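You operate a simulated robot arm through the tools that you are given. There is no shell and no other tool.

You are at the controls of a simulated robot arm. One attempt, no reset.

## Task
Load the carousel: blue powder jar on the blue seat, yellow on the yellow seat.
Fine: turn each seat toward the blue mat before you load it. Set down upright: small jar.

Only the result counts: the job must be done as asked and must still hold three seconds after the hand-in. Knocking over, shifting, dropping, spilling or breaking anything else fails it.

## Robot
A 7-joint arm with a two-finger parallel gripper, fixed in place. Base frame: the origin is on the floor under the middle of its stand, x ahead of it, y to its left, z up; the work surface is at about z = 0.95. Readings come in m, degrees, newtons and seconds.
With the tool pointing down near the work surface it reaches from about 0.18 to 0.72 m from the base axis. Its first joint turns from -166.0 to 166.0 degrees. Payload 1.57 kg.
Tool frame: the origin (TCP) lies between the finger pads and is the grasp point; the fingertips stand 0.03 m ahead of it; z points along the fingers, y is the line along which they close. The gripper opens to 0.11 m. The fingers are 0.024 m wide and 0.012 m thick; the gripper's body (0.048 by 0.112 m) begins 0.078 m behind the TCP.
Orientation is that of the tool frame in the base frame, as a unit quaternion [x, y, z, w]. With the fingers straight down and closing along the base's y, the tool's x points along the base's -x, its y along +y and its z along -z.

## Interface
- The arm moves only by the tool arm_command. Its argument "deltas" is a list of rows, each a list of 7 numbers: the turn, a rotation vector about the tool's x, y, z in units of 90 degrees (1.0 is 90 degrees), then the shift along the tool's x, y, z in units of 500 mm (1.0 is 500 mm), then the closure, from 0 (fully open) to 1 (shut). In form: [[rx, ry, rz, x, y, z, gripper], ...]. A call has 1 to 20 rows; each row is the pose to reach, as a shift and turn from the pose commanded when the call began, along the tool's axes at that moment. A call with a number of a shift or a turn outside -1 to 1 is refused whole. Rows are played at 5 a second. More than 0.05 m and 8.6 degrees between two rows, or a gripper value outside its range, and nothing of the call is played. Where a pose cannot be reached the arm comes as near as it can. A force on the tool above 40 N (or 10 N above the force at the start of the call, whichever is more), or a blocked arm, ends the call early, and 0.2 s more pass. Each finger travels about 0.045 m/s and halts on what it meets, pressing with about 31 N; the grip force reading is that of the motor and also rises with nothing between the fingers. The clock runs only during rows and for 0.2 s after the last one: add rows that repeat a pose to give the fingers time. It gives the time, the measured TCP pose, the force on the tool (base axes), the opening and the grip force at its end, in the units of the frame above (readings bear some noise), with the torque about the TCP (base axes, N m) and any sound that the robot's microphone picked up.
- Cameras (640 x 400 px; columns grow to the right, rows downward): "scene" is fixed at [0.4004, -0.6501, 1.7199]; the picture's right is [1.00, 0.09, 0.00], its down [0.05, -0.50, -0.86] and it looks along [-0.08, 0.86, -0.51] (base axes); focal length 347 px, centre (320, 200). "wrist" rides on the gripper at [0.07, 0.016, -0.141] in the tool frame; the picture's right is [-0.23, 0.97, 0.00], its down [-0.86, -0.20, -0.48] and it looks along [-0.47, -0.11, 0.88] (tool axes); focal length 222 px, centre (320, 200). There is no depth. A picture from a camera that has moved, and an enlarged one, comes with that camera's place and axes in the base frame and with its lens.
- capture(camera): a new picture of that camera. It takes no simulated time.
- lift_body(by): slides the trunk up (or, below 0, down) by that many m; the arm rides with it, the base frame stays. It gives what a move gives, with no picture.
- inspect(camera, box): a new picture of the part [left, top, right, bottom] of that camera's present view, enlarged. It takes no simulated time.
- hand_in(): hands the job in; it is judged then, once.

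Places have to be worked out from the pictures, the camera data and where the tool is seen. Open the gripper and draw the arm clear of the work before you hand the job in, unless the task says otherwise.

The tools are called after "Call:" by a JSON object that holds its "name" and its "arguments". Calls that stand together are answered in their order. arm_command: Moves the arm, as the interface text tells. Its arguments: {"type":"object","properties":{"deltas":{"type":"array","items":{"type":"array","items":{"type":"number"}}}},"required":["deltas"]} The other tools are called the same way: lift_body (by) moves the trunk up or down; capture (camera) takes a picture; inspect (camera, box) takes an enlarged picture of a part of a camera's view; hand_in () hands the job in.

At the start:

```text
time: 0.0
ee_pos: [0.3707, 0.3453, 1.2624]
ee_rot: [0.0, 1.0, 0.0, 0.001]
force: [-0.7, -0.4, -0.7]
torque: [0.02, 0.01, -0.01]
grip_width: 0.1101
grip_force: 0.0
trunk travel left (down, up): [-0.5, 0.09]
```

scene: 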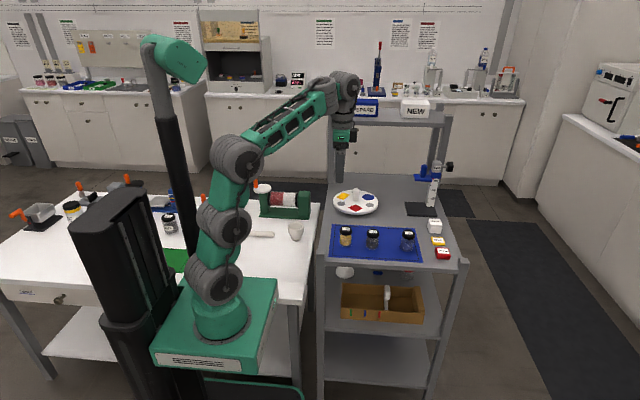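
wrist: 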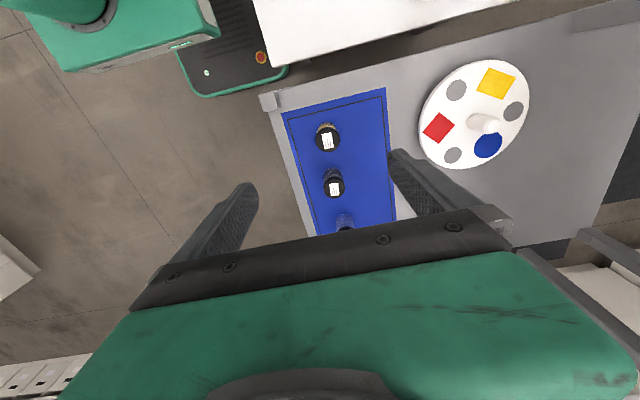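

I start by looking closely at the carousel, mat and jars in both cameras.

Call:
{"name": "inspect", "arguments": {"camera": "scene", "box": [310, 170, 470, 270]}}

Call:
{"name": "inspect", "arguments": {"camera": "wrist", "box": [260, 40, 560, 240]}}

Call:
{"name": "inspect", "arguments": {"camera": "scene", "box": [320, 220, 430, 270]}}

```text
4.00 times, centred on (390, 220) of scene
camera zoom: at [0.4004, -0.6501, 1.7199], right [1.0, 0.09, 0.0], down [0.05, -0.5, -0.86], along [-0.08, 0.86, -0.51], focal length 1388 px, centre (40, 120)
```

zoom: 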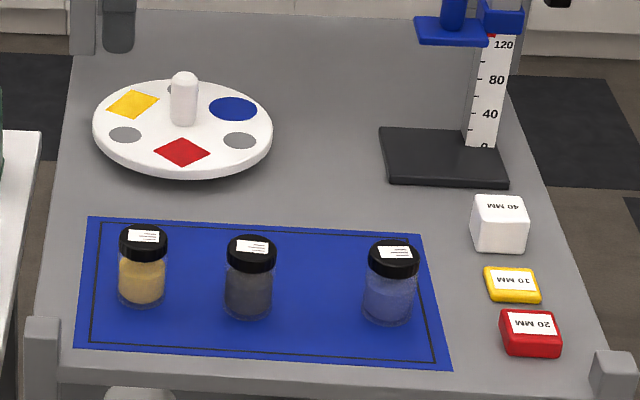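

```text
2.00 times, centred on (410, 140) of wrist
camera zoom: at [0.3007, 0.361, 1.4046], right [0.23, 0.97, 0.0], down [0.86, -0.2, 0.48], along [0.47, -0.11, -0.88], focal length 444 px, centre (140, 320)
```

zoom: 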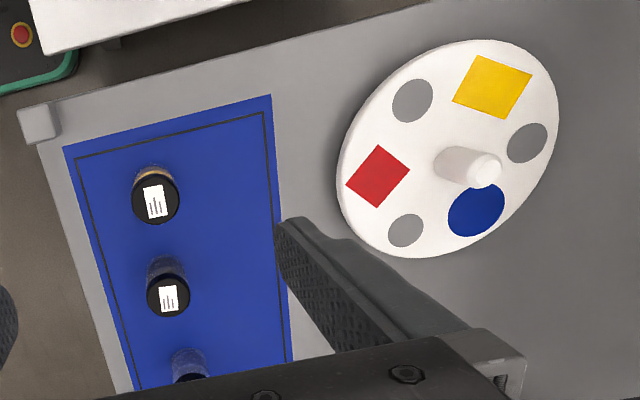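

```text
5.82 times, centred on (375, 245) of scene
camera zoom: at [0.4004, -0.6501, 1.7199], right [1.0, 0.09, 0.0], down [0.05, -0.5, -0.86], along [-0.08, 0.86, -0.51], focal length 2020 px, centre (0, -62)
```

zoom: 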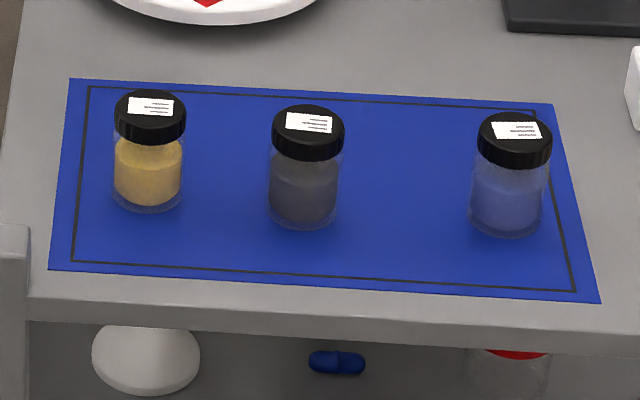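

The mat holds three jars (yellow ≈ (0.395, 0.353), grey in the middle, blue ≈ (0.613, 0.347)), and the carousel centre is near (0.43, 0.62). Before moving I check the rest of the scene for other jars, including any "small jar", and look harder at the carousel and its hub.

Call:
{"name": "inspect", "arguments": {"camera": "scene", "box": [0, 160, 320, 360]}}

Call:
{"name": "inspect", "arguments": {"camera": "scene", "box": [325, 180, 389, 220]}}

Call:
{"name": "inspect", "arguments": {"camera": "scene", "box": [310, 250, 470, 350]}}

Call:
{"name": "inspect", "arguments": {"camera": "scene", "box": [310, 60, 470, 190]}}

```text
2.00 times, centred on (160, 260) of scene
camera zoom: at [0.4004, -0.6501, 1.7199], right [1.0, 0.09, 0.0], down [0.05, -0.5, -0.86], along [-0.08, 0.86, -0.51], focal length 694 px, centre (640, 80)
```

zoom: 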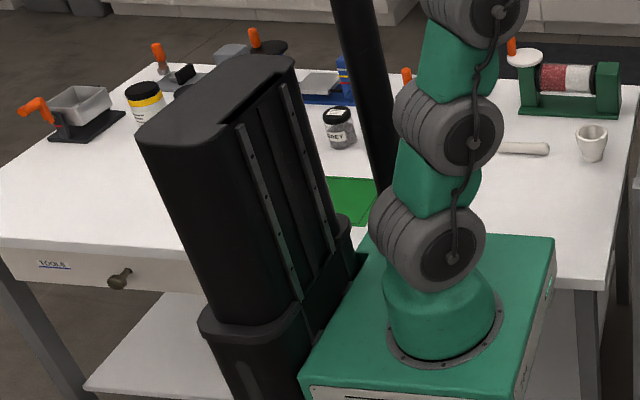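

```text
10.00 times, centred on (357, 200) of scene
camera zoom: at [0.4004, -0.6501, 1.7199], right [1.0, 0.09, 0.0], down [0.05, -0.5, -0.86], along [-0.08, 0.86, -0.51], focal length 3471 px, centre (-50, 200)
```

zoom: 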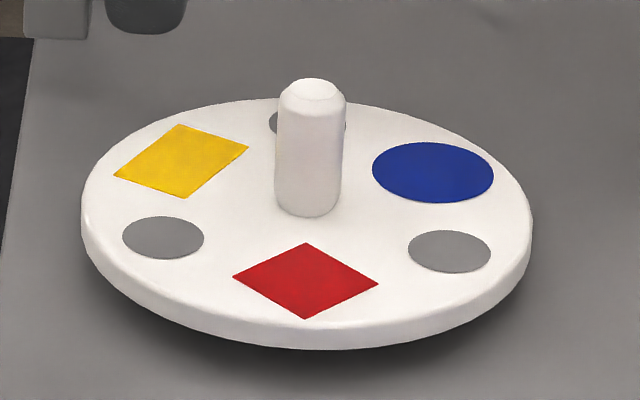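

```text
4.00 times, centred on (390, 300) of scene
camera zoom: at [0.4004, -0.6501, 1.7199], right [1.0, 0.09, 0.0], down [0.05, -0.5, -0.86], along [-0.08, 0.86, -0.51], focal length 1388 px, centre (40, -200)
```

zoom: 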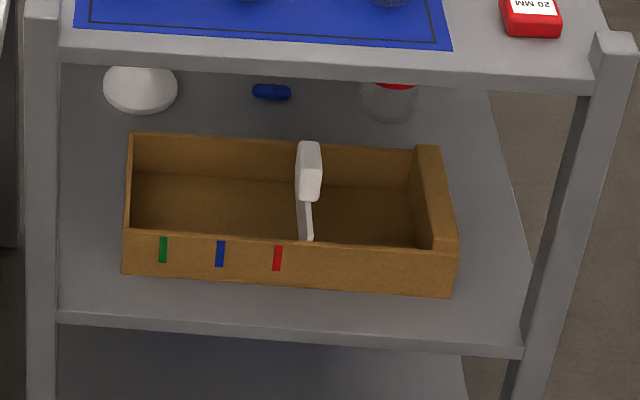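

```text
3.08 times, centred on (390, 125) of scene
camera zoom: at [0.4004, -0.6501, 1.7199], right [1.0, 0.09, 0.0], down [0.05, -0.5, -0.86], along [-0.08, 0.86, -0.51], focal length 1068 px, centre (105, 431)
```

zoom: 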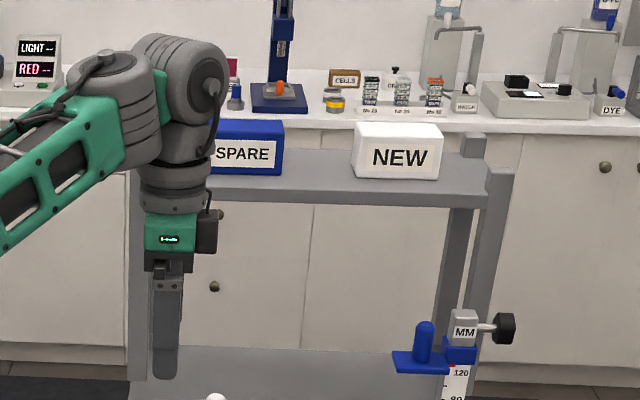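

The only jars that matter appear to be the three on the mat. The hub is about 28 mm wide with its top near z ≈ 1.035, and the disc top is near 0.976. I move over toward the carousel, staying high, for a better wrist view.

Call:
{"name": "arm_command", "arguments": {"deltas": [[0, 0, 0, 0.004, 0.07, 0.024, 0], [0, 0, 0, 0.008, 0.14, 0.048, 0], [0, 0, 0, 0.012, 0.21, 0.072, 0], [0, 0, 0, 0.016, 0.28, 0.096, 0], [0, 0, 0, 0.02, 0.35, 0.12, 0], [0, 0, 0, 0.02, 0.35, 0.12, 0]]}}

Call:
{"name": "capture", "arguments": {"camera": "wrist"}}

Call:
{"name": "capture", "arguments": {"camera": "scene"}}

```text
time: 1.4
ee_pos: [0.3577, 0.5154, 1.1962]
ee_rot: [0.001, 1.0, 0.001, 0.0]
force: [0.1, -0.6, 0.4]
torque: [0.03, -0.02, -0.01]
grip_width: 0.11
grip_force: 0.1
out of reach, approached as far as the arm can: row 5, 6
trunk travel left (down, up): [-0.5, 0.09]
```

```text
taken
camera wrist: at [0.2872, 0.5297, 1.3383], right [0.23, 0.97, 0.0], down [0.85, -0.2, 0.48], along [0.47, -0.11, -0.88], focal length 222 px, centre (320, 200)
```

wrist: 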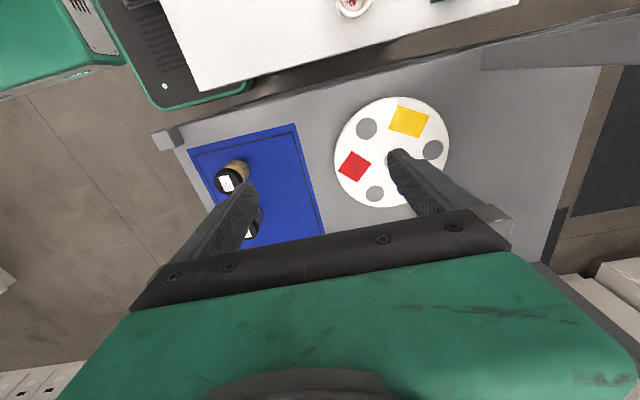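

```text
taken
```

scene: 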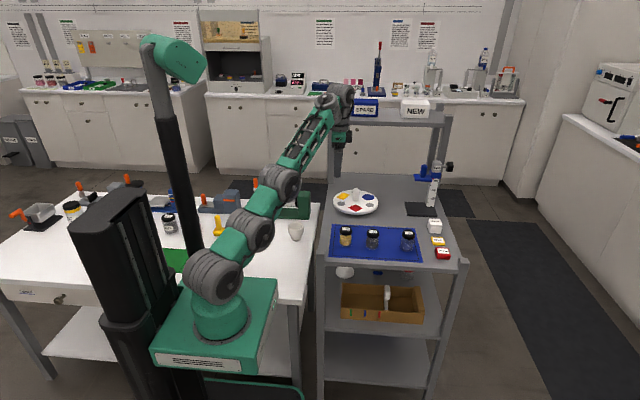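

The pose report says vertical-tool reach is only about 0.63 m at this height, and I put the hub at about (0.430, 0.620), 0.755 m out. Raising the trunk brings the shoulder closer to wrist height and adds reach, so I lift it.

Call:
{"name": "lift_body", "arguments": {"by": 0.09}}

```text
time: 2.6
ee_pos: [0.3591, 0.5138, 1.2858]
ee_rot: [0.0, 1.0, 0.001, 0.0]
force: [0.4, -0.3, -0.5]
torque: [0.0, 0.01, 0.01]
grip_width: 0.1102
grip_force: 0.0
trunk travel left (down, up): [-0.59, 0.0]
```

Trunk is up and TCP is at (0.359, 0.514, 1.286). The fingers should straddle the hub with the closing line perpendicular to the radial direction, which allows an outward tilt. I yaw +55° and come down to about z = 1.16.

Call:
{"name": "arm_command", "arguments": {"deltas": [[0, 0, -0.0768, 0, 0, 0.0315, 0.3], [0, 0, -0.1536, 0, 0, 0.063, 0.3], [0, 0, -0.2304, 0, 0, 0.0945, 0.3], [0, 0, -0.3072, 0, 0, 0.126, 0.3], [0, 0, -0.384, 0, 0, 0.1575, 0.3], [0, 0, -0.4608, 0, 0, 0.189, 0.3], [0, 0, -0.5376, 0, 0, 0.2205, 0.3], [0, 0, -0.6144, 0, 0, 0.252, 0.3], [0, 0, -0.6144, 0, 0, 0.252, 0.3]]}}

Call:
{"name": "capture", "arguments": {"camera": "wrist"}}

Call:
{"name": "capture", "arguments": {"camera": "scene"}}

```text
time: 4.7
ee_pos: [0.3594, 0.5144, 1.1591]
ee_rot: [-0.464, 0.886, 0.0, 0.0]
force: [-0.7, -0.6, -0.3]
torque: [0.02, 0.03, -0.01]
grip_width: 0.0768
grip_force: 0.2
out of reach, approached as far as the arm can: row 1, 2, 3, 4
trunk travel left (down, up): [-0.59, 0.0]
```

```text
taken
camera wrist: at [0.3057, 0.4662, 1.3001], right [-0.67, 0.74, 0.0], down [0.65, 0.59, 0.48], along [0.35, 0.32, -0.88], focal length 222 px, centre (320, 200)
```

wrist: 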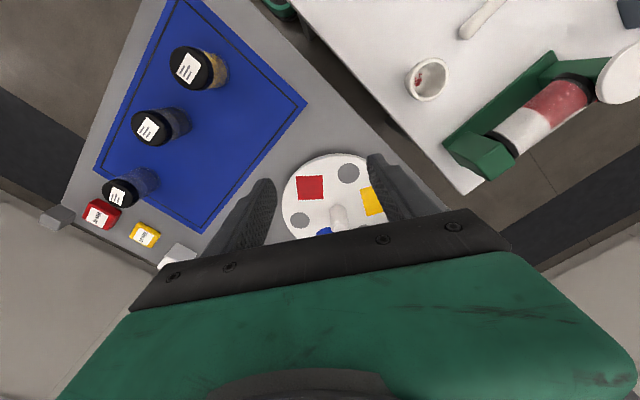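

```text
taken
```

scene: 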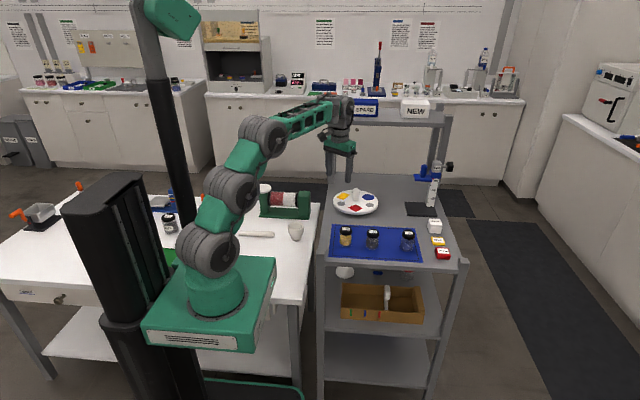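

All three jars and the disc are in this wrist view. I enlarge the jars to locate their caps and read the labels, and enlarge the disc for the hub.

Call:
{"name": "inspect", "arguments": {"camera": "wrist", "box": [80, 30, 240, 230]}}

Call:
{"name": "inspect", "arguments": {"camera": "wrist", "box": [270, 140, 430, 240]}}

```text
2.00 times, centred on (160, 130) of wrist
camera zoom: at [0.3057, 0.4662, 1.3001], right [-0.67, 0.74, 0.0], down [0.65, 0.59, 0.48], along [0.35, 0.32, -0.88], focal length 444 px, centre (640, 340)
```

zoom: 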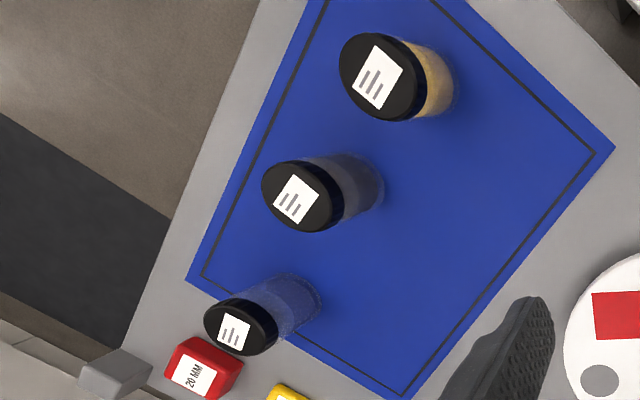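

```text
4.00 times, centred on (350, 190) of wrist
camera zoom: at [0.3057, 0.4662, 1.3001], right [-0.67, 0.74, 0.0], down [0.65, 0.59, 0.48], along [0.35, 0.32, -0.88], focal length 888 px, centre (200, 240)
```

zoom: 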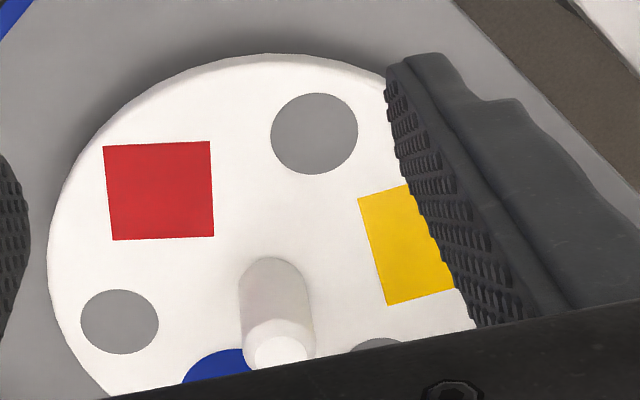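

The hub measures at about (0.431, 0.620), top near z ≈ 1.03, and the yellow jar at (0.395, 0.352). I now tilt 20° outward and move to hover above the hub at z = 1.10.

Call:
{"name": "arm_command", "arguments": {"deltas": [[0, -0.037, 0, -0.0425, 0.0004, 0.0197, 0.3], [0, -0.074, 0, -0.0851, 0.0009, 0.0393, 0.3], [0, -0.111, 0, -0.1276, 0.0013, 0.059, 0.3], [0, -0.1481, 0, -0.1701, 0.0017, 0.0787, 0.3], [0, -0.1852, 0, -0.2127, 0.0022, 0.0983, 0.3], [0, -0.2222, 0, -0.2552, 0.0026, 0.118, 0.3], [0, -0.2222, 0, -0.2552, 0.0026, 0.118, 0.3]]}}

Call:
{"name": "capture", "arguments": {"camera": "wrist"}}

Call:
{"name": "inspect", "arguments": {"camera": "scene", "box": [300, 80, 460, 220]}}

```text
time: 6.2
ee_pos: [0.4303, 0.6197, 1.1023]
ee_rot: [-0.458, 0.872, 0.081, 0.154]
force: [0.5, -0.8, -0.4]
torque: [-0.04, -0.02, 0.02]
grip_width: 0.0769
grip_force: 0.0
trunk travel left (down, up): [-0.59, 0.0]
```

```text
taken
camera wrist: at [0.3515, 0.5351, 1.2108], right [-0.68, 0.73, 0.08], down [0.53, 0.41, 0.74], along [0.51, 0.55, -0.67], focal length 222 px, centre (320, 200)
```

wrist: 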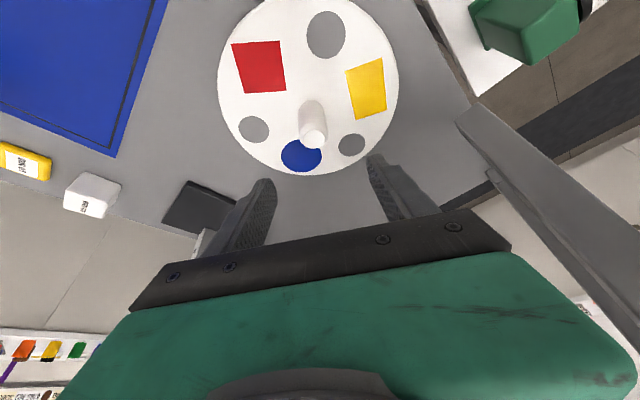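

```text
2.86 times, centred on (380, 150) of scene
camera zoom: at [0.4004, -0.6501, 1.7199], right [1.0, 0.09, 0.0], down [0.05, -0.5, -0.86], along [-0.08, 0.86, -0.51], focal length 992 px, centre (149, 343)
```

zoom: 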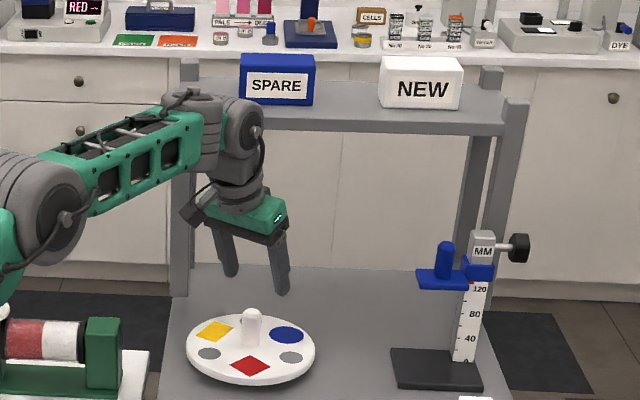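

Reach is fine with the tilt: the pose is (0.430, 0.620, 1.102). I zoom on the hub in the wrist view to check centring before descending.

Call:
{"name": "inspect", "arguments": {"camera": "wrist", "box": [220, 80, 420, 205]}}

```text
3.20 times, centred on (320, 142) of wrist
camera zoom: at [0.3515, 0.5351, 1.2108], right [-0.68, 0.73, 0.08], down [0.53, 0.41, 0.74], along [0.51, 0.55, -0.67], focal length 711 px, centre (320, 384)
```

zoom: 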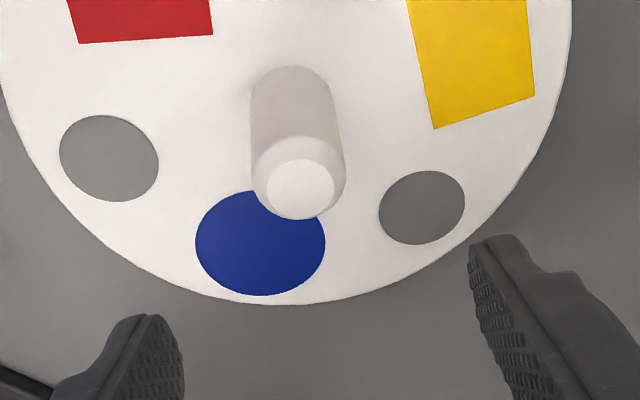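

The hub resolves to (0.4305, 0.6205) with its top near z ≈ 1.03, within a millimetre of the TCP. I descend straight to z ≈ 1.016 with the fingers straddling it.

Call:
{"name": "arm_command", "arguments": {"deltas": [[0, 0, 0, 0.0115, 0.0001, 0.0324, 0.4], [0, 0, 0, 0.023, 0.0002, 0.0649, 0.45], [0, 0, 0, 0.0344, 0.0004, 0.0973, 0.45], [0, 0, 0, 0.0459, 0.0005, 0.1298, 0.45], [0, 0, 0, 0.0574, 0.0006, 0.1622, 0.45], [0, 0, 0, 0.0574, 0.0006, 0.1622, 0.45]]}}

Call:
{"name": "capture", "arguments": {"camera": "wrist"}}

Call:
{"name": "inspect", "arguments": {"camera": "scene", "box": [310, 130, 410, 230]}}

```text
time: 7.7
ee_pos: [0.4311, 0.6211, 1.0137]
ee_rot: [-0.457, 0.872, 0.081, 0.155]
force: [0.2, 0.4, 0.2]
torque: [0.03, -0.01, 0.04]
grip_width: 0.0604
grip_force: 0.1
trunk travel left (down, up): [-0.59, 0.0]
```

```text
taken
camera wrist: at [0.3514, 0.5368, 1.1226], right [-0.68, 0.73, 0.08], down [0.53, 0.41, 0.74], along [0.51, 0.54, -0.67], focal length 222 px, centre (320, 200)
```

wrist: 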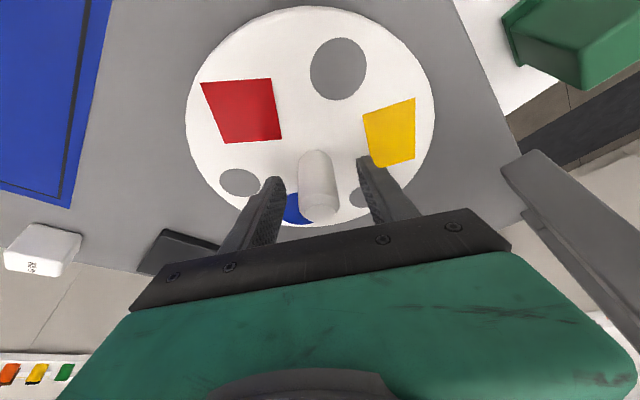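

```text
4.00 times, centred on (360, 180) of scene
camera zoom: at [0.4004, -0.6501, 1.7199], right [1.0, 0.09, 0.0], down [0.05, -0.5, -0.86], along [-0.08, 0.86, -0.51], focal length 1388 px, centre (160, 280)
```

zoom: 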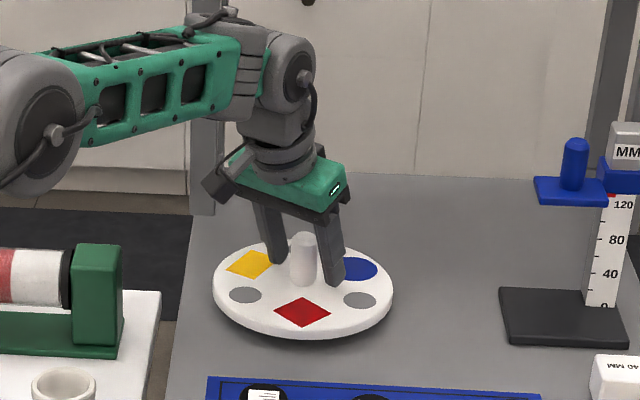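

The fingers straddle the hub with clearance on both sides. To have room for a long clockwise turn, I first yaw +54° about the vertical hub axis without gripping.

Call:
{"name": "arm_command", "arguments": {"deltas": [[-0.0256, 0, -0.0705, 0, 0, 0, 0.45], [-0.0513, 0, -0.141, 0, 0, 0, 0.45], [-0.077, 0, -0.2114, 0, 0, 0, 0.45], [-0.1026, 0, -0.2819, 0, 0, 0, 0.45], [-0.1283, 0, -0.3524, 0, 0, 0, 0.45], [-0.1539, 0, -0.4229, 0, 0, 0, 0.45], [-0.1796, 0, -0.4933, 0, 0, 0, 0.45], [-0.2052, 0, -0.5638, 0, 0, 0, 0.45], [-0.2052, 0, -0.5638, 0, 0, 0, 0.45]]}}

Call:
{"name": "capture", "arguments": {"camera": "wrist"}}

Call:
{"name": "inspect", "arguments": {"camera": "scene", "box": [310, 130, 410, 230]}}

```text
time: 9.7
ee_pos: [0.4246, 0.61, 1.0126]
ee_rot: [0.804, -0.569, -0.142, -0.101]
force: [0.8, 0.2, 0.0]
torque: [0.02, -0.02, -0.01]
grip_width: 0.0606
grip_force: 0.1
out of reach, approached as far as the arm can: row 8, 9
trunk travel left (down, up): [-0.59, 0.0]
```

```text
taken
camera wrist: at [0.4479, 0.4964, 1.1214], right [-0.99, -0.12, 0.08], down [-0.02, 0.67, 0.74], along [-0.14, 0.73, -0.67], focal length 222 px, centre (320, 200)
```

wrist: 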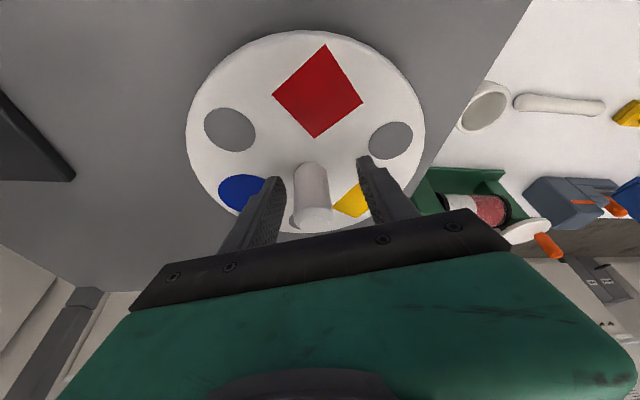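

```text
4.00 times, centred on (360, 180) of scene
camera zoom: at [0.4004, -0.6501, 1.7199], right [1.0, 0.09, 0.0], down [0.05, -0.5, -0.86], along [-0.08, 0.86, -0.51], focal length 1388 px, centre (160, 280)
```

zoom: 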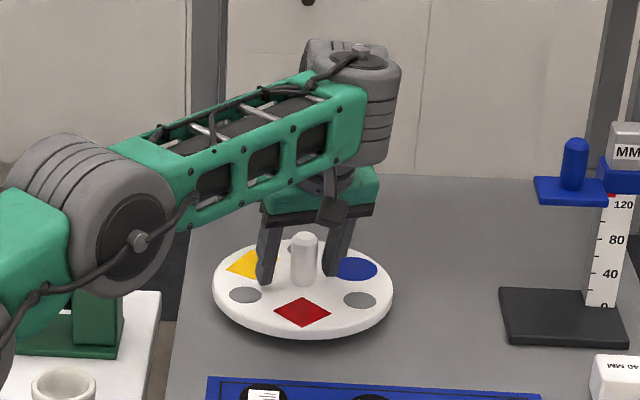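

At +54° the arm falls about 12 mm short of the hub axis, while +47° was reachable. I come back to about +45° and recentre on the hub.

Call:
{"name": "arm_command", "arguments": {"deltas": [[0.0171, 0, 0.047, -0.0076, -0.0092, 0.0023, 0.45], [0.0342, 0, 0.094, -0.0152, -0.0184, 0.0046, 0.45], [0.0342, 0, 0.094, -0.0152, -0.0184, 0.0046, 0.45]]}}

Call:
{"name": "inspect", "arguments": {"camera": "wrist", "box": [220, 100, 420, 225]}}

```text
time: 10.4
ee_pos: [0.4319, 0.6201, 1.0111]
ee_rot: [0.755, -0.632, -0.133, -0.111]
force: [-0.1, -0.4, 0.2]
torque: [0.04, -0.02, 0.01]
grip_width: 0.0605
grip_force: 0.0
trunk travel left (down, up): [-0.59, 0.0]
```

```text
3.20 times, centred on (320, 162) of wrist
camera zoom: at [0.4355, 0.5054, 1.1206], right [-1.0, 0.04, 0.08], down [0.08, 0.67, 0.74], along [-0.02, 0.75, -0.67], focal length 711 px, centre (320, 320)
```

zoom: 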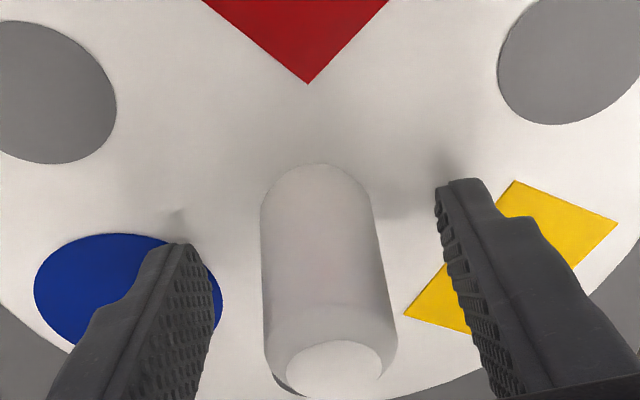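

The hub is centred between the fingers, though the tips are only a few millimetres above the disc. I raise 4 mm and close on the hub.

Call:
{"name": "arm_command", "arguments": {"deltas": [[0, 0, 0, -0.0027, 0, -0.0075, 0.45], [0, 0, 0, -0.0027, 0, -0.0075, 0.7], [0, 0, 0, -0.0027, 0, -0.0075, 0.8], [0, 0, 0, -0.0027, 0, -0.0075, 1], [0, 0, 0, -0.0027, 0, -0.0075, 1], [0, 0, 0, -0.0027, 0, -0.0075, 1]]}}

Call:
{"name": "inspect", "arguments": {"camera": "wrist", "box": [220, 100, 420, 225]}}

```text
time: 11.8
ee_pos: [0.4289, 0.6215, 1.0157]
ee_rot: [0.756, -0.632, -0.133, -0.111]
force: [-7.4, -4.0, -0.9]
torque: [-0.13, -0.09, 0.04]
grip_width: 0.0273
grip_force: 38.0
trunk travel left (down, up): [-0.59, 0.0]
```

```text
3.20 times, centred on (320, 162) of wrist
camera zoom: at [0.4343, 0.5055, 1.1247], right [-1.0, 0.04, 0.08], down [0.08, 0.67, 0.74], along [-0.03, 0.75, -0.67], focal length 711 px, centre (320, 320)
```

zoom: 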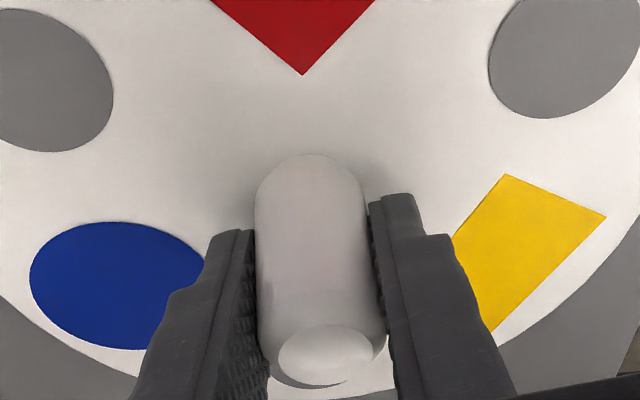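

The hub is gripped at 27.3 mm, with about 8 N sideways along the closing line from a roughly 2 mm offset. I shift 2 mm along the closing line to relieve it, then start a slow 24° clockwise turn.

Call:
{"name": "arm_command", "arguments": {"deltas": [[0, 0, 0, 0, 0.002, 0, 1], [0, 0, 0, 0, 0.004, 0, 1], [0.0152, 0, 0.0418, 0, 0.004, 0, 1], [0.0304, 0, 0.0835, 0, 0.004, 0, 1], [0.0456, 0, 0.1253, 0, 0.004, 0, 1], [0.0608, 0, 0.1671, 0, 0.004, 0, 1], [0.076, 0, 0.2088, 0, 0.004, 0, 1], [0.0912, 0, 0.2506, 0, 0.004, 0, 1]]}}

Call:
{"name": "inspect", "arguments": {"camera": "scene", "box": [310, 130, 410, 230]}}

```text
time: 13.7
ee_pos: [0.4315, 0.6209, 1.0145]
ee_rot: [-0.607, 0.775, 0.106, 0.136]
force: [2.0, 1.4, -3.6]
torque: [0.53, -0.48, 0.0]
grip_width: 0.0277
grip_force: 37.5
trunk travel left (down, up): [-0.59, 0.0]
```

```text
4.00 times, centred on (360, 180) of scene
camera zoom: at [0.4004, -0.6501, 1.7199], right [1.0, 0.09, 0.0], down [0.05, -0.5, -0.86], along [-0.08, 0.86, -0.51], focal length 1388 px, centre (160, 280)
```

zoom: 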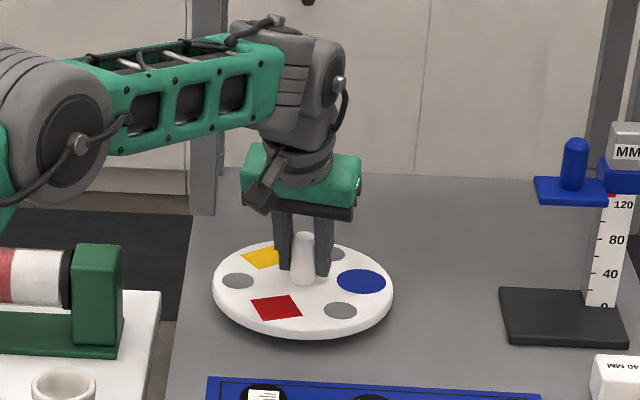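

The disc turns with the hub (red went left, blue came forward) and the forces are low. I continue another 66° clockwise at the same slow rate.

Call:
{"name": "arm_command", "arguments": {"deltas": [[0.0167, 0, 0.0459, 0, 0, 0, 1], [0.0334, 0, 0.0919, 0, 0, 0, 1], [0.0502, 0, 0.1378, 0, 0, 0, 1], [0.0669, 0, 0.1838, 0, 0, 0, 1], [0.0836, 0, 0.2297, 0, 0, 0, 1], [0.1003, 0, 0.2756, 0, 0, 0, 1], [0.117, 0, 0.3216, 0, 0, 0, 1], [0.1338, 0, 0.3675, 0, 0, 0, 1], [0.1505, 0, 0.4135, 0, 0, 0, 1], [0.1672, 0, 0.4594, 0, 0, 0, 1], [0.1839, 0, 0.5053, 0, 0, 0, 1], [0.2006, 0, 0.5513, 0, 0, 0, 1], [0.2174, 0, 0.5972, 0, 0, 0, 1], [0.2341, 0, 0.6432, 0, 0, 0, 1], [0.2508, 0, 0.6891, 0, 0, 0, 1], [0.2508, 0, 0.6891, 0, 0, 0, 1]]}}

Call:
{"name": "inspect", "arguments": {"camera": "scene", "box": [310, 130, 410, 230]}}

Call:
{"name": "capture", "arguments": {"camera": "wrist"}}

```text
time: 16.9
ee_pos: [0.4245, 0.619, 1.0145]
ee_rot: [-0.087, 0.98, 0.021, 0.179]
force: [23.8, 7.7, -5.0]
torque: [-1.61, -1.25, 0.02]
grip_width: 0.0274
grip_force: 37.7
out of reach, approached as far as the arm can: row 15, 16
trunk travel left (down, up): [-0.59, 0.0]
stopped in row 16: the force on the tool passed its limit at 48 N (the readings are from after the stop); the commanded pose is now the measured one
```

```text
4.00 times, centred on (360, 180) of scene
camera zoom: at [0.4004, -0.6501, 1.7199], right [1.0, 0.09, 0.0], down [0.05, -0.5, -0.86], along [-0.08, 0.86, -0.51], focal length 1388 px, centre (160, 280)
```

zoom: 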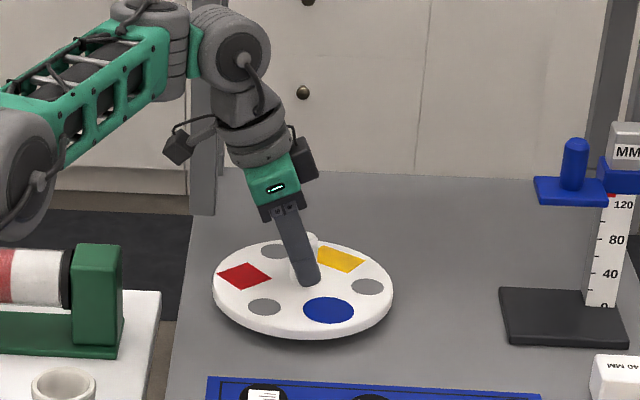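

```text
taken
camera wrist: at [0.3095, 0.6129, 1.1222], right [0.03, 1.0, 0.09], down [0.66, -0.09, 0.75], along [0.75, 0.03, -0.66], focal length 222 px, centre (320, 200)
```

wrist: 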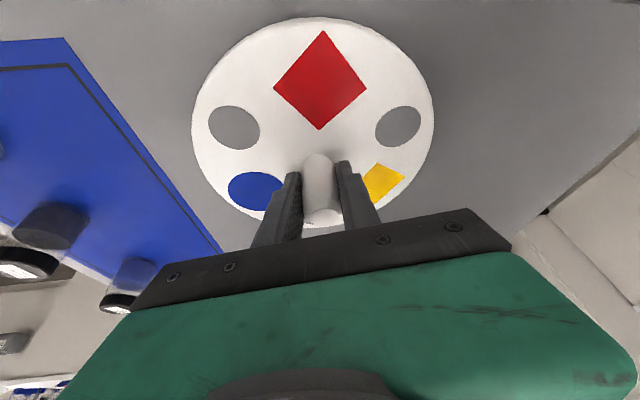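

The arm ran out of reach at the end and pulled on the hub until the limit stopped it. The disc outline in the scene view sits where it was, and blue is now around −57°. I open the fingers at once to release the load, then check position.

Call:
{"name": "arm_command", "arguments": {"deltas": [[0, 0, 0, 0, 0, 0, 0.7], [0, 0, 0, 0, 0, 0, 0.45], [0, 0, 0, 0, 0, 0, 0.45], [0, 0, 0, 0, 0, 0, 0.45]]}}

Call:
{"name": "inspect", "arguments": {"camera": "scene", "box": [325, 180, 389, 220]}}

Call:
{"name": "inspect", "arguments": {"camera": "wrist", "box": [180, 0, 440, 240]}}

```text
time: 17.9
ee_pos: [0.4214, 0.6182, 1.0174]
ee_rot: [-0.088, 0.98, 0.021, 0.177]
force: [-0.2, 0.7, 0.7]
torque: [-0.01, -0.02, -0.02]
grip_width: 0.0605
grip_force: 0.2
trunk travel left (down, up): [-0.59, 0.0]
```

```text
10.00 times, centred on (357, 200) of scene
camera zoom: at [0.4004, -0.6501, 1.7199], right [1.0, 0.09, 0.0], down [0.05, -0.5, -0.86], along [-0.08, 0.86, -0.51], focal length 3471 px, centre (-50, 200)
```

zoom: 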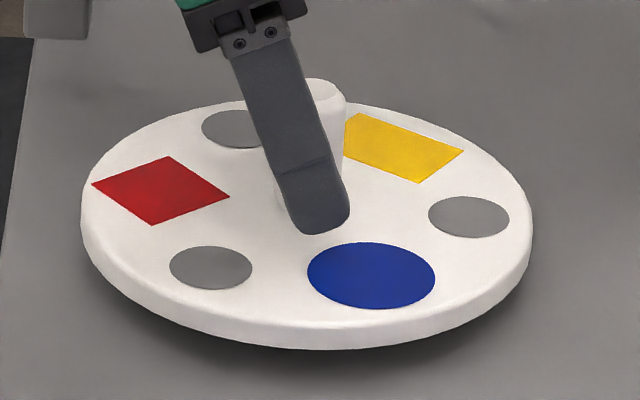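

```text
1.67 times, centred on (310, 120) of wrist
camera zoom: at [0.3052, 0.612, 1.1246], right [0.03, 1.0, 0.09], down [0.66, -0.09, 0.75], along [0.75, 0.03, -0.66], focal length 370 px, centre (337, 333)
```

zoom: 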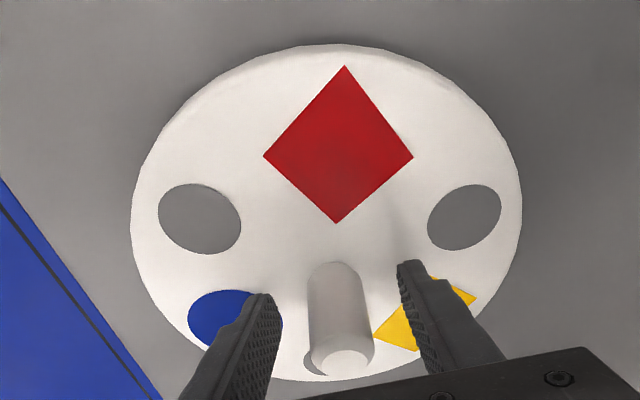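

Force is released and the disc has not moved off its place; blue now sits at about −64°. The mat centre lies at about −75° from the hub, so I want roughly 14–16° more. I yaw back +30° around the hub and recentre for a second, shorter grip.

Call:
{"name": "arm_command", "arguments": {"deltas": [[-0.0233, 0, -0.0624, -0.008, 0.0009, 0.0045, 0.45], [-0.0467, 0, -0.1249, -0.016, 0.0018, 0.009, 0.45], [-0.07, 0, -0.1873, -0.016, 0.0018, 0.009, 0.45], [-0.0933, 0, -0.2498, -0.016, 0.0018, 0.009, 0.45], [-0.1167, 0, -0.3122, -0.016, 0.0018, 0.009, 0.45], [-0.1167, 0, -0.3122, -0.016, 0.0018, 0.009, 0.45]]}}

Call:
{"name": "inspect", "arguments": {"camera": "wrist", "box": [220, 100, 420, 225]}}

```text
time: 19.3
ee_pos: [0.4295, 0.6205, 1.0148]
ee_rot: [-0.34, 0.923, 0.066, 0.169]
force: [0.4, 0.4, 0.4]
torque: [0.04, 0.02, 0.01]
grip_width: 0.0604
grip_force: 0.0
trunk travel left (down, up): [-0.59, 0.0]
```

```text
3.20 times, centred on (320, 162) of wrist
camera zoom: at [0.332, 0.557, 1.1225], right [-0.47, 0.88, 0.09], down [0.61, 0.25, 0.75], along [0.64, 0.41, -0.66], focal length 711 px, centre (320, 320)
```

zoom: 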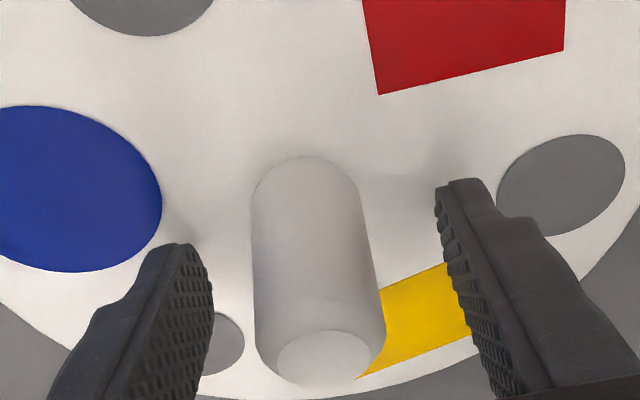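

The hub is centred. I close, then turn 15° clockwise in small steps.

Call:
{"name": "arm_command", "arguments": {"deltas": [[0, 0, 0, 0, 0, 0, 0.7], [0, 0, 0, 0, 0, 0, 0.8], [0, 0, 0, 0, 0, 0, 1], [0, 0, 0, 0, 0, 0, 1], [0, 0, 0, 0, 0, 0, 1], [0.0119, 0, 0.0311, 0, 0, 0, 1], [0.0238, 0, 0.0623, 0, 0, 0, 1], [0.0357, 0, 0.0934, 0, 0, 0, 1], [0.0476, 0, 0.1246, 0, 0, 0, 1], [0.0595, 0, 0.1557, 0, 0, 0, 1], [0.0595, 0, 0.1557, 0, 0, 0, 1]]}}

Call:
{"name": "inspect", "arguments": {"camera": "scene", "box": [325, 180, 389, 220]}}

```text
time: 21.7
ee_pos: [0.4309, 0.6195, 1.0156]
ee_rot: [-0.216, 0.96, 0.043, 0.175]
force: [8.7, -10.5, -2.9]
torque: [-1.23, -1.82, 0.0]
grip_width: 0.0271
grip_force: 38.2
trunk travel left (down, up): [-0.59, 0.0]
```

```text
10.00 times, centred on (357, 200) of scene
camera zoom: at [0.4004, -0.6501, 1.7199], right [1.0, 0.09, 0.0], down [0.05, -0.5, -0.86], along [-0.08, 0.86, -0.51], focal length 3471 px, centre (-50, 200)
```

zoom: 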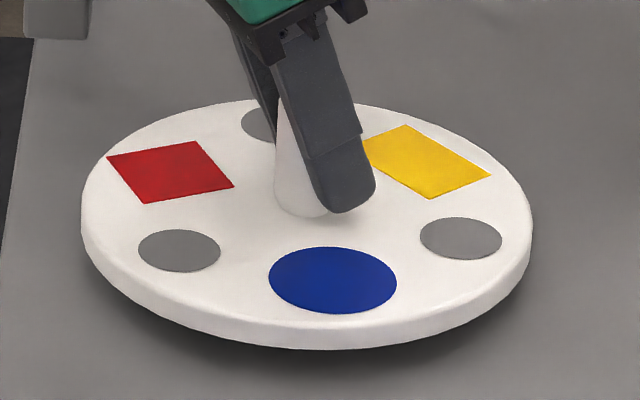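

Blue now points at about −80°, between straight toward the mat edge and the mat centre, and the disc outline has not moved. I release and rise straight up.

Call:
{"name": "arm_command", "arguments": {"deltas": [[0, 0, 0, 0, 0, 0, 0.7], [0, 0, 0, 0, 0, 0, 0.45], [0, 0, 0, 0, 0, 0, 0.45], [0, 0, 0, 0, 0, 0, 0.45], [0, 0, 0, -0.0129, 0, -0.0336, 0.45], [0, 0, 0, -0.0257, 0, -0.0672, 0.45], [0, 0, 0, -0.0386, 0, -0.1009, 0.45], [0, 0, 0, -0.0514, 0, -0.1345, 0.45], [0, 0, 0, -0.0643, 0, -0.1681, 0.45], [0, 0, 0, -0.0643, 0, -0.1681, 0.45]]}}

Call:
{"name": "inspect", "arguments": {"camera": "scene", "box": [325, 180, 389, 220]}}

Call:
{"name": "capture", "arguments": {"camera": "wrist"}}

```text
time: 23.9
ee_pos: [0.429, 0.6193, 1.1052]
ee_rot: [-0.216, 0.959, 0.045, 0.175]
force: [0.2, 0.8, 0.1]
torque: [-0.02, 0.01, -0.03]
grip_width: 0.0602
grip_force: 0.0
trunk travel left (down, up): [-0.59, 0.0]
```

```text
10.00 times, centred on (357, 200) of scene
camera zoom: at [0.4004, -0.6501, 1.7199], right [1.0, 0.09, 0.0], down [0.05, -0.5, -0.86], along [-0.08, 0.86, -0.51], focal length 3471 px, centre (-50, 200)
```

zoom: 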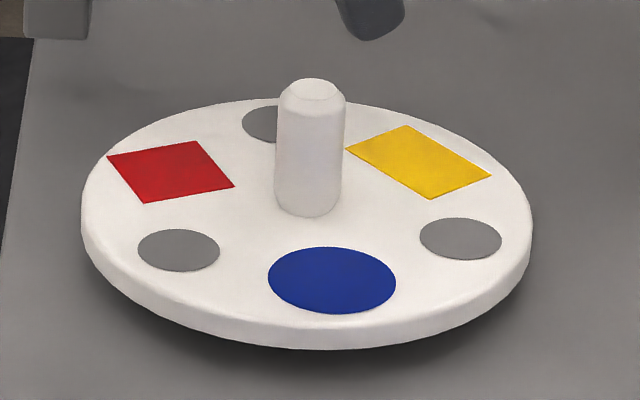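

```text
taken
camera wrist: at [0.3186, 0.5832, 1.2123], right [-0.23, 0.97, 0.09], down [0.66, 0.08, 0.75], along [0.72, 0.23, -0.66], focal length 222 px, centre (320, 200)
```

wrist: 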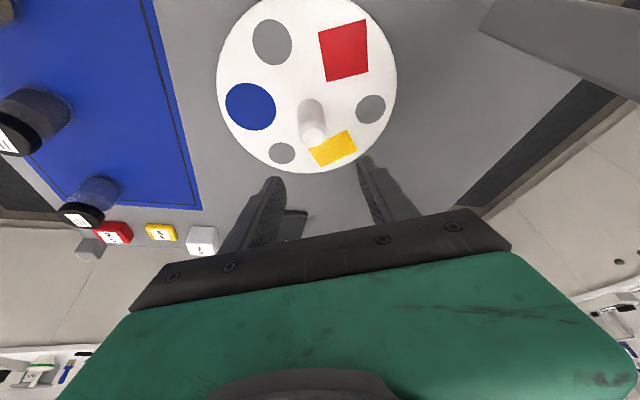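

Everything is settled and the disc is still in place. I untilt and back away over the mat side to (0.45, 0.50, 1.10), keeping clear of the height gauge on the right.

Call:
{"name": "arm_command", "arguments": {"deltas": [[0, 0.0578, 0, 0.0159, -0.0583, -0.0034, 0.3], [0, 0.1156, 0, 0.0318, -0.1165, -0.0067, 0.3], [0, 0.1733, 0, 0.0477, -0.1748, -0.01, 0.3], [0, 0.2311, 0, 0.0636, -0.233, -0.0134, 0.3], [0, 0.2311, 0, 0.0636, -0.233, -0.0134, 0.3]]}}

```text
time: 25.1
ee_pos: [0.452, 0.4992, 1.1006]
ee_rot: [-0.221, 0.975, 0.003, -0.002]
force: [-0.3, 0.2, -0.6]
torque: [0.01, 0.0, 0.01]
grip_width: 0.077
grip_force: 0.0
trunk travel left (down, up): [-0.59, 0.0]
```

Now vertical at (0.452, 0.499, 1.101). I yaw to 70° while moving over the blue jar.

Call:
{"name": "arm_command", "arguments": {"deltas": [[0, 0, -0.0706, -0.0219, -0.0582, 0, 0.27], [0, 0, -0.1413, -0.0437, -0.1163, 0, 0.27], [0, 0, -0.2119, -0.0656, -0.1745, 0, 0.27], [0, 0, -0.2825, -0.0875, -0.2327, 0, 0.27], [0, 0, -0.3532, -0.1094, -0.2909, 0, 0.27], [0, 0, -0.4238, -0.1312, -0.349, 0, 0.27], [0, 0, -0.4944, -0.1531, -0.4072, 0, 0.27], [0, 0, -0.4944, -0.1531, -0.4072, 0, 0.27]]}}

Call:
{"name": "capture", "arguments": {"camera": "wrist"}}

Call:
{"name": "inspect", "arguments": {"camera": "scene", "box": [320, 160, 480, 270]}}

```text
time: 26.9
ee_pos: [0.607, 0.3503, 1.0985]
ee_rot: [-0.573, 0.819, 0.004, 0.001]
force: [-0.1, -0.7, 0.0]
torque: [0.0, 0.02, -0.02]
grip_width: 0.0803
grip_force: 0.1
trunk travel left (down, up): [-0.59, 0.0]
```

```text
taken
camera wrist: at [0.5681, 0.2892, 1.2395], right [-0.84, 0.55, 0.01], down [0.48, 0.73, 0.48], along [0.26, 0.41, -0.88], focal length 222 px, centre (320, 200)
```

wrist: 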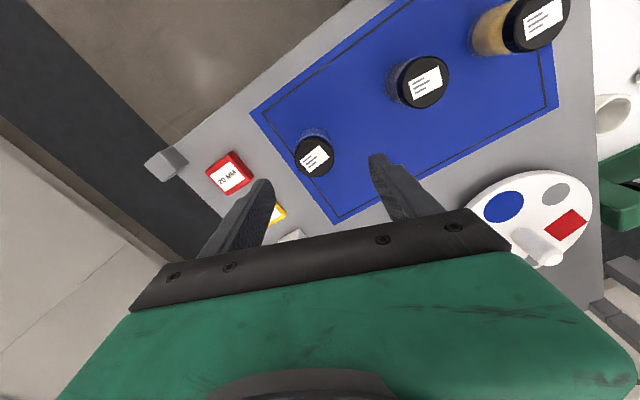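

```text
3.64 times, centred on (400, 215) of scene
camera zoom: at [0.4004, -0.6501, 1.7199], right [1.0, 0.09, 0.0], down [0.05, -0.5, -0.86], along [-0.08, 0.86, -0.51], focal length 1262 px, centre (29, 146)
```

zoom: 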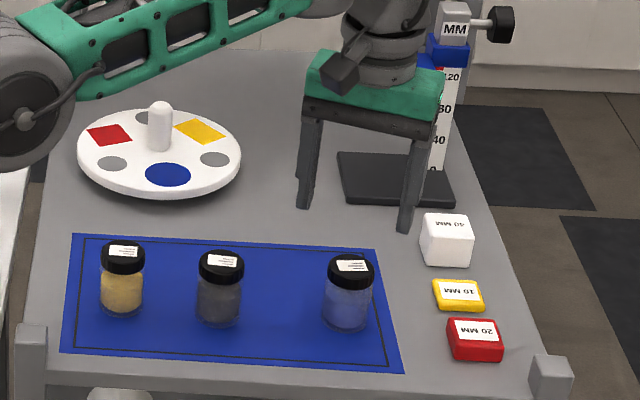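

The hand hovers over the blue jar. I zoom in to measure its cap against the finger line.

Call:
{"name": "inspect", "arguments": {"camera": "wrist", "box": [250, 110, 410, 210]}}

Call:
{"name": "inspect", "arguments": {"camera": "scene", "box": [376, 215, 440, 255]}}

```text
4.00 times, centred on (330, 160) of wrist
camera zoom: at [0.5681, 0.2892, 1.2395], right [-0.84, 0.55, 0.01], down [0.48, 0.73, 0.48], along [0.26, 0.41, -0.88], focal length 888 px, centre (280, 360)
```

zoom: 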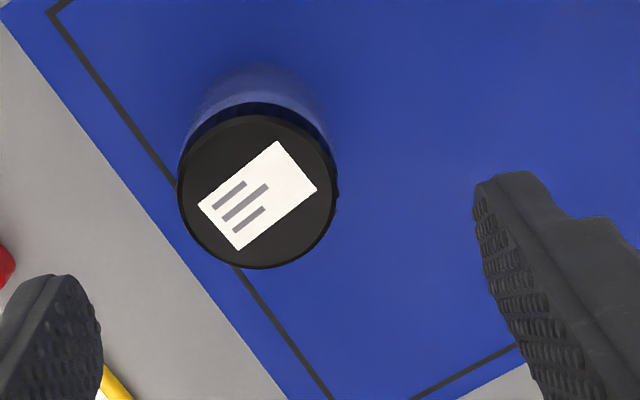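

```text
10.00 times, centred on (408, 235) of scene
camera zoom: at [0.4004, -0.6501, 1.7199], right [1.0, 0.09, 0.0], down [0.05, -0.5, -0.86], along [-0.08, 0.86, -0.51], focal length 3471 px, centre (-560, -150)
```

zoom: 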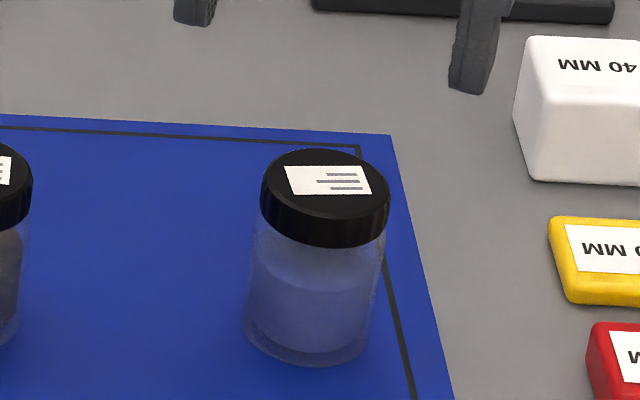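

The blue jar's axis is at about (0.612, 0.3465), cap top z ≈ 1.016, diameter about 42 mm. I shift over it, level the tool's slight tilt, and descend with the fingers either side to z ≈ 0.987.

Call:
{"name": "arm_command", "arguments": {"deltas": [[0.0034, 0.0039, 0, 0.0046, -0.013, 0.02, 0.27], [0.0034, 0.0039, 0, 0.0046, -0.013, 0.07, 0.27], [0.0034, 0.0039, 0, 0.0046, -0.013, 0.12, 0.27], [0.0034, 0.0039, 0, 0.0046, -0.013, 0.17, 0.27], [0.0034, 0.0039, 0, 0.0046, -0.013, 0.2, 0.27], [0.0034, 0.0039, 0, 0.0046, -0.013, 0.223, 0.27], [0.0034, 0.0039, 0, 0.0046, -0.013, 0.223, 0.27]]}}

Call:
{"name": "inspect", "arguments": {"camera": "wrist", "box": [220, 100, 420, 225]}}

Call:
{"name": "inspect", "arguments": {"camera": "scene", "box": [360, 190, 456, 250]}}

```text
time: 28.5
ee_pos: [0.6127, 0.3467, 0.9867]
ee_rot: [-0.574, 0.819, 0.0, -0.001]
force: [0.4, 0.0, -0.7]
torque: [-0.03, -0.03, -0.02]
grip_width: 0.0802
grip_force: 0.1
trunk travel left (down, up): [-0.59, 0.0]
```

```text
3.20 times, centred on (320, 162) of wrist
camera zoom: at [0.5735, 0.2869, 1.1282], right [-0.84, 0.55, 0.0], down [0.48, 0.74, 0.48], along [0.26, 0.4, -0.88], focal length 711 px, centre (320, 320)
```

zoom: 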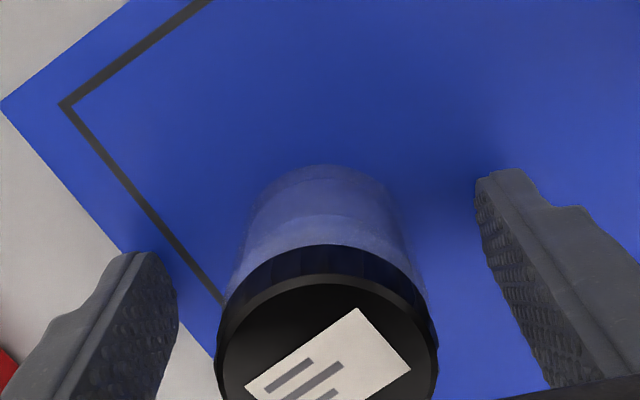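

```text
6.67 times, centred on (408, 220) of scene
camera zoom: at [0.4004, -0.6501, 1.7199], right [1.0, 0.09, 0.0], down [0.05, -0.5, -0.86], along [-0.08, 0.86, -0.51], focal length 2314 px, centre (-267, 67)
```

zoom: 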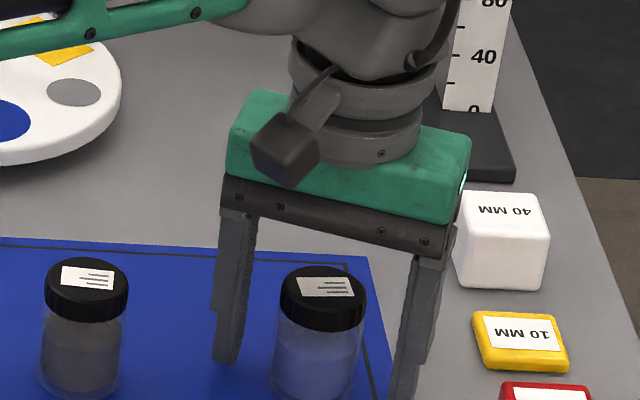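

The jar is centred within a millimetre or two. I close on it.

Call:
{"name": "arm_command", "arguments": {"deltas": [[0, 0, 0, 0, 0, 0, 0.45], [0, 0, 0, 0, 0, 0, 0.55], [0, 0, 0, 0, 0, 0, 0.65], [0, 0, 0, 0, 0, 0, 0.75], [0, 0, 0, 0, 0, 0, 0.8], [0, 0, 0, 0, 0, 0, 0.8]]}}

Call:
{"name": "inspect", "arguments": {"camera": "wrist", "box": [220, 100, 420, 225]}}

```text
time: 29.9
ee_pos: [0.613, 0.3462, 0.9879]
ee_rot: [-0.573, 0.82, -0.001, -0.001]
force: [1.0, -0.9, 1.1]
torque: [-0.01, -0.02, -0.01]
grip_width: 0.0436
grip_force: 30.7
trunk travel left (down, up): [-0.59, 0.0]
```

```text
3.20 times, centred on (320, 162) of wrist
camera zoom: at [0.5734, 0.287, 1.1284], right [-0.84, 0.55, 0.0], down [0.48, 0.74, 0.48], along [0.26, 0.4, -0.88], focal length 711 px, centre (320, 320)
```

zoom: 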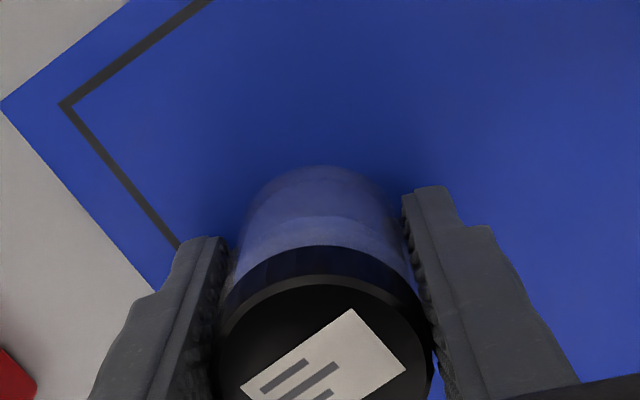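

The jar is held (43.6 mm, 31 N). I lift it 70 mm and check that it hangs straight.

Call:
{"name": "arm_command", "arguments": {"deltas": [[0, 0, 0, 0, 0, -0.02, 0.8], [0, 0, 0, 0, 0, -0.06, 0.8], [0, 0, 0, 0, 0, -0.1, 0.8], [0, 0, 0, 0, 0, -0.14, 0.8], [0, 0, 0, 0, 0, -0.14, 0.8]]}}

Call:
{"name": "inspect", "arguments": {"camera": "scene", "box": [320, 160, 448, 240]}}

```text
time: 31.1
ee_pos: [0.6132, 0.3469, 1.057]
ee_rot: [-0.573, 0.82, 0.0, -0.001]
force: [-0.6, -0.9, -1.2]
torque: [0.0, 0.0, -0.01]
grip_width: 0.0438
grip_force: 31.1
trunk travel left (down, up): [-0.59, 0.0]
```

```text
5.00 times, centred on (384, 200) of scene
camera zoom: at [0.4004, -0.6501, 1.7199], right [1.0, 0.09, 0.0], down [0.05, -0.5, -0.86], along [-0.08, 0.86, -0.51], focal length 1736 px, centre (0, 200)
```

zoom: 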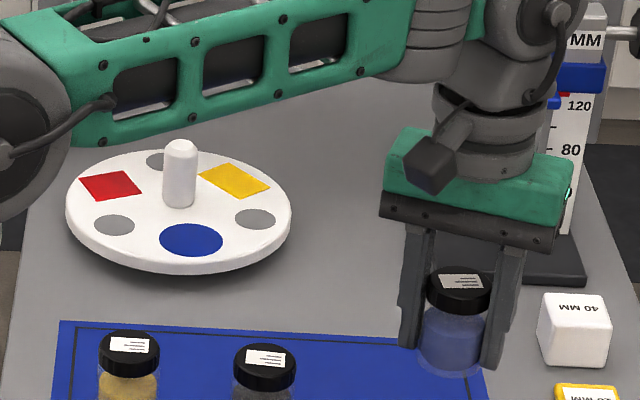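

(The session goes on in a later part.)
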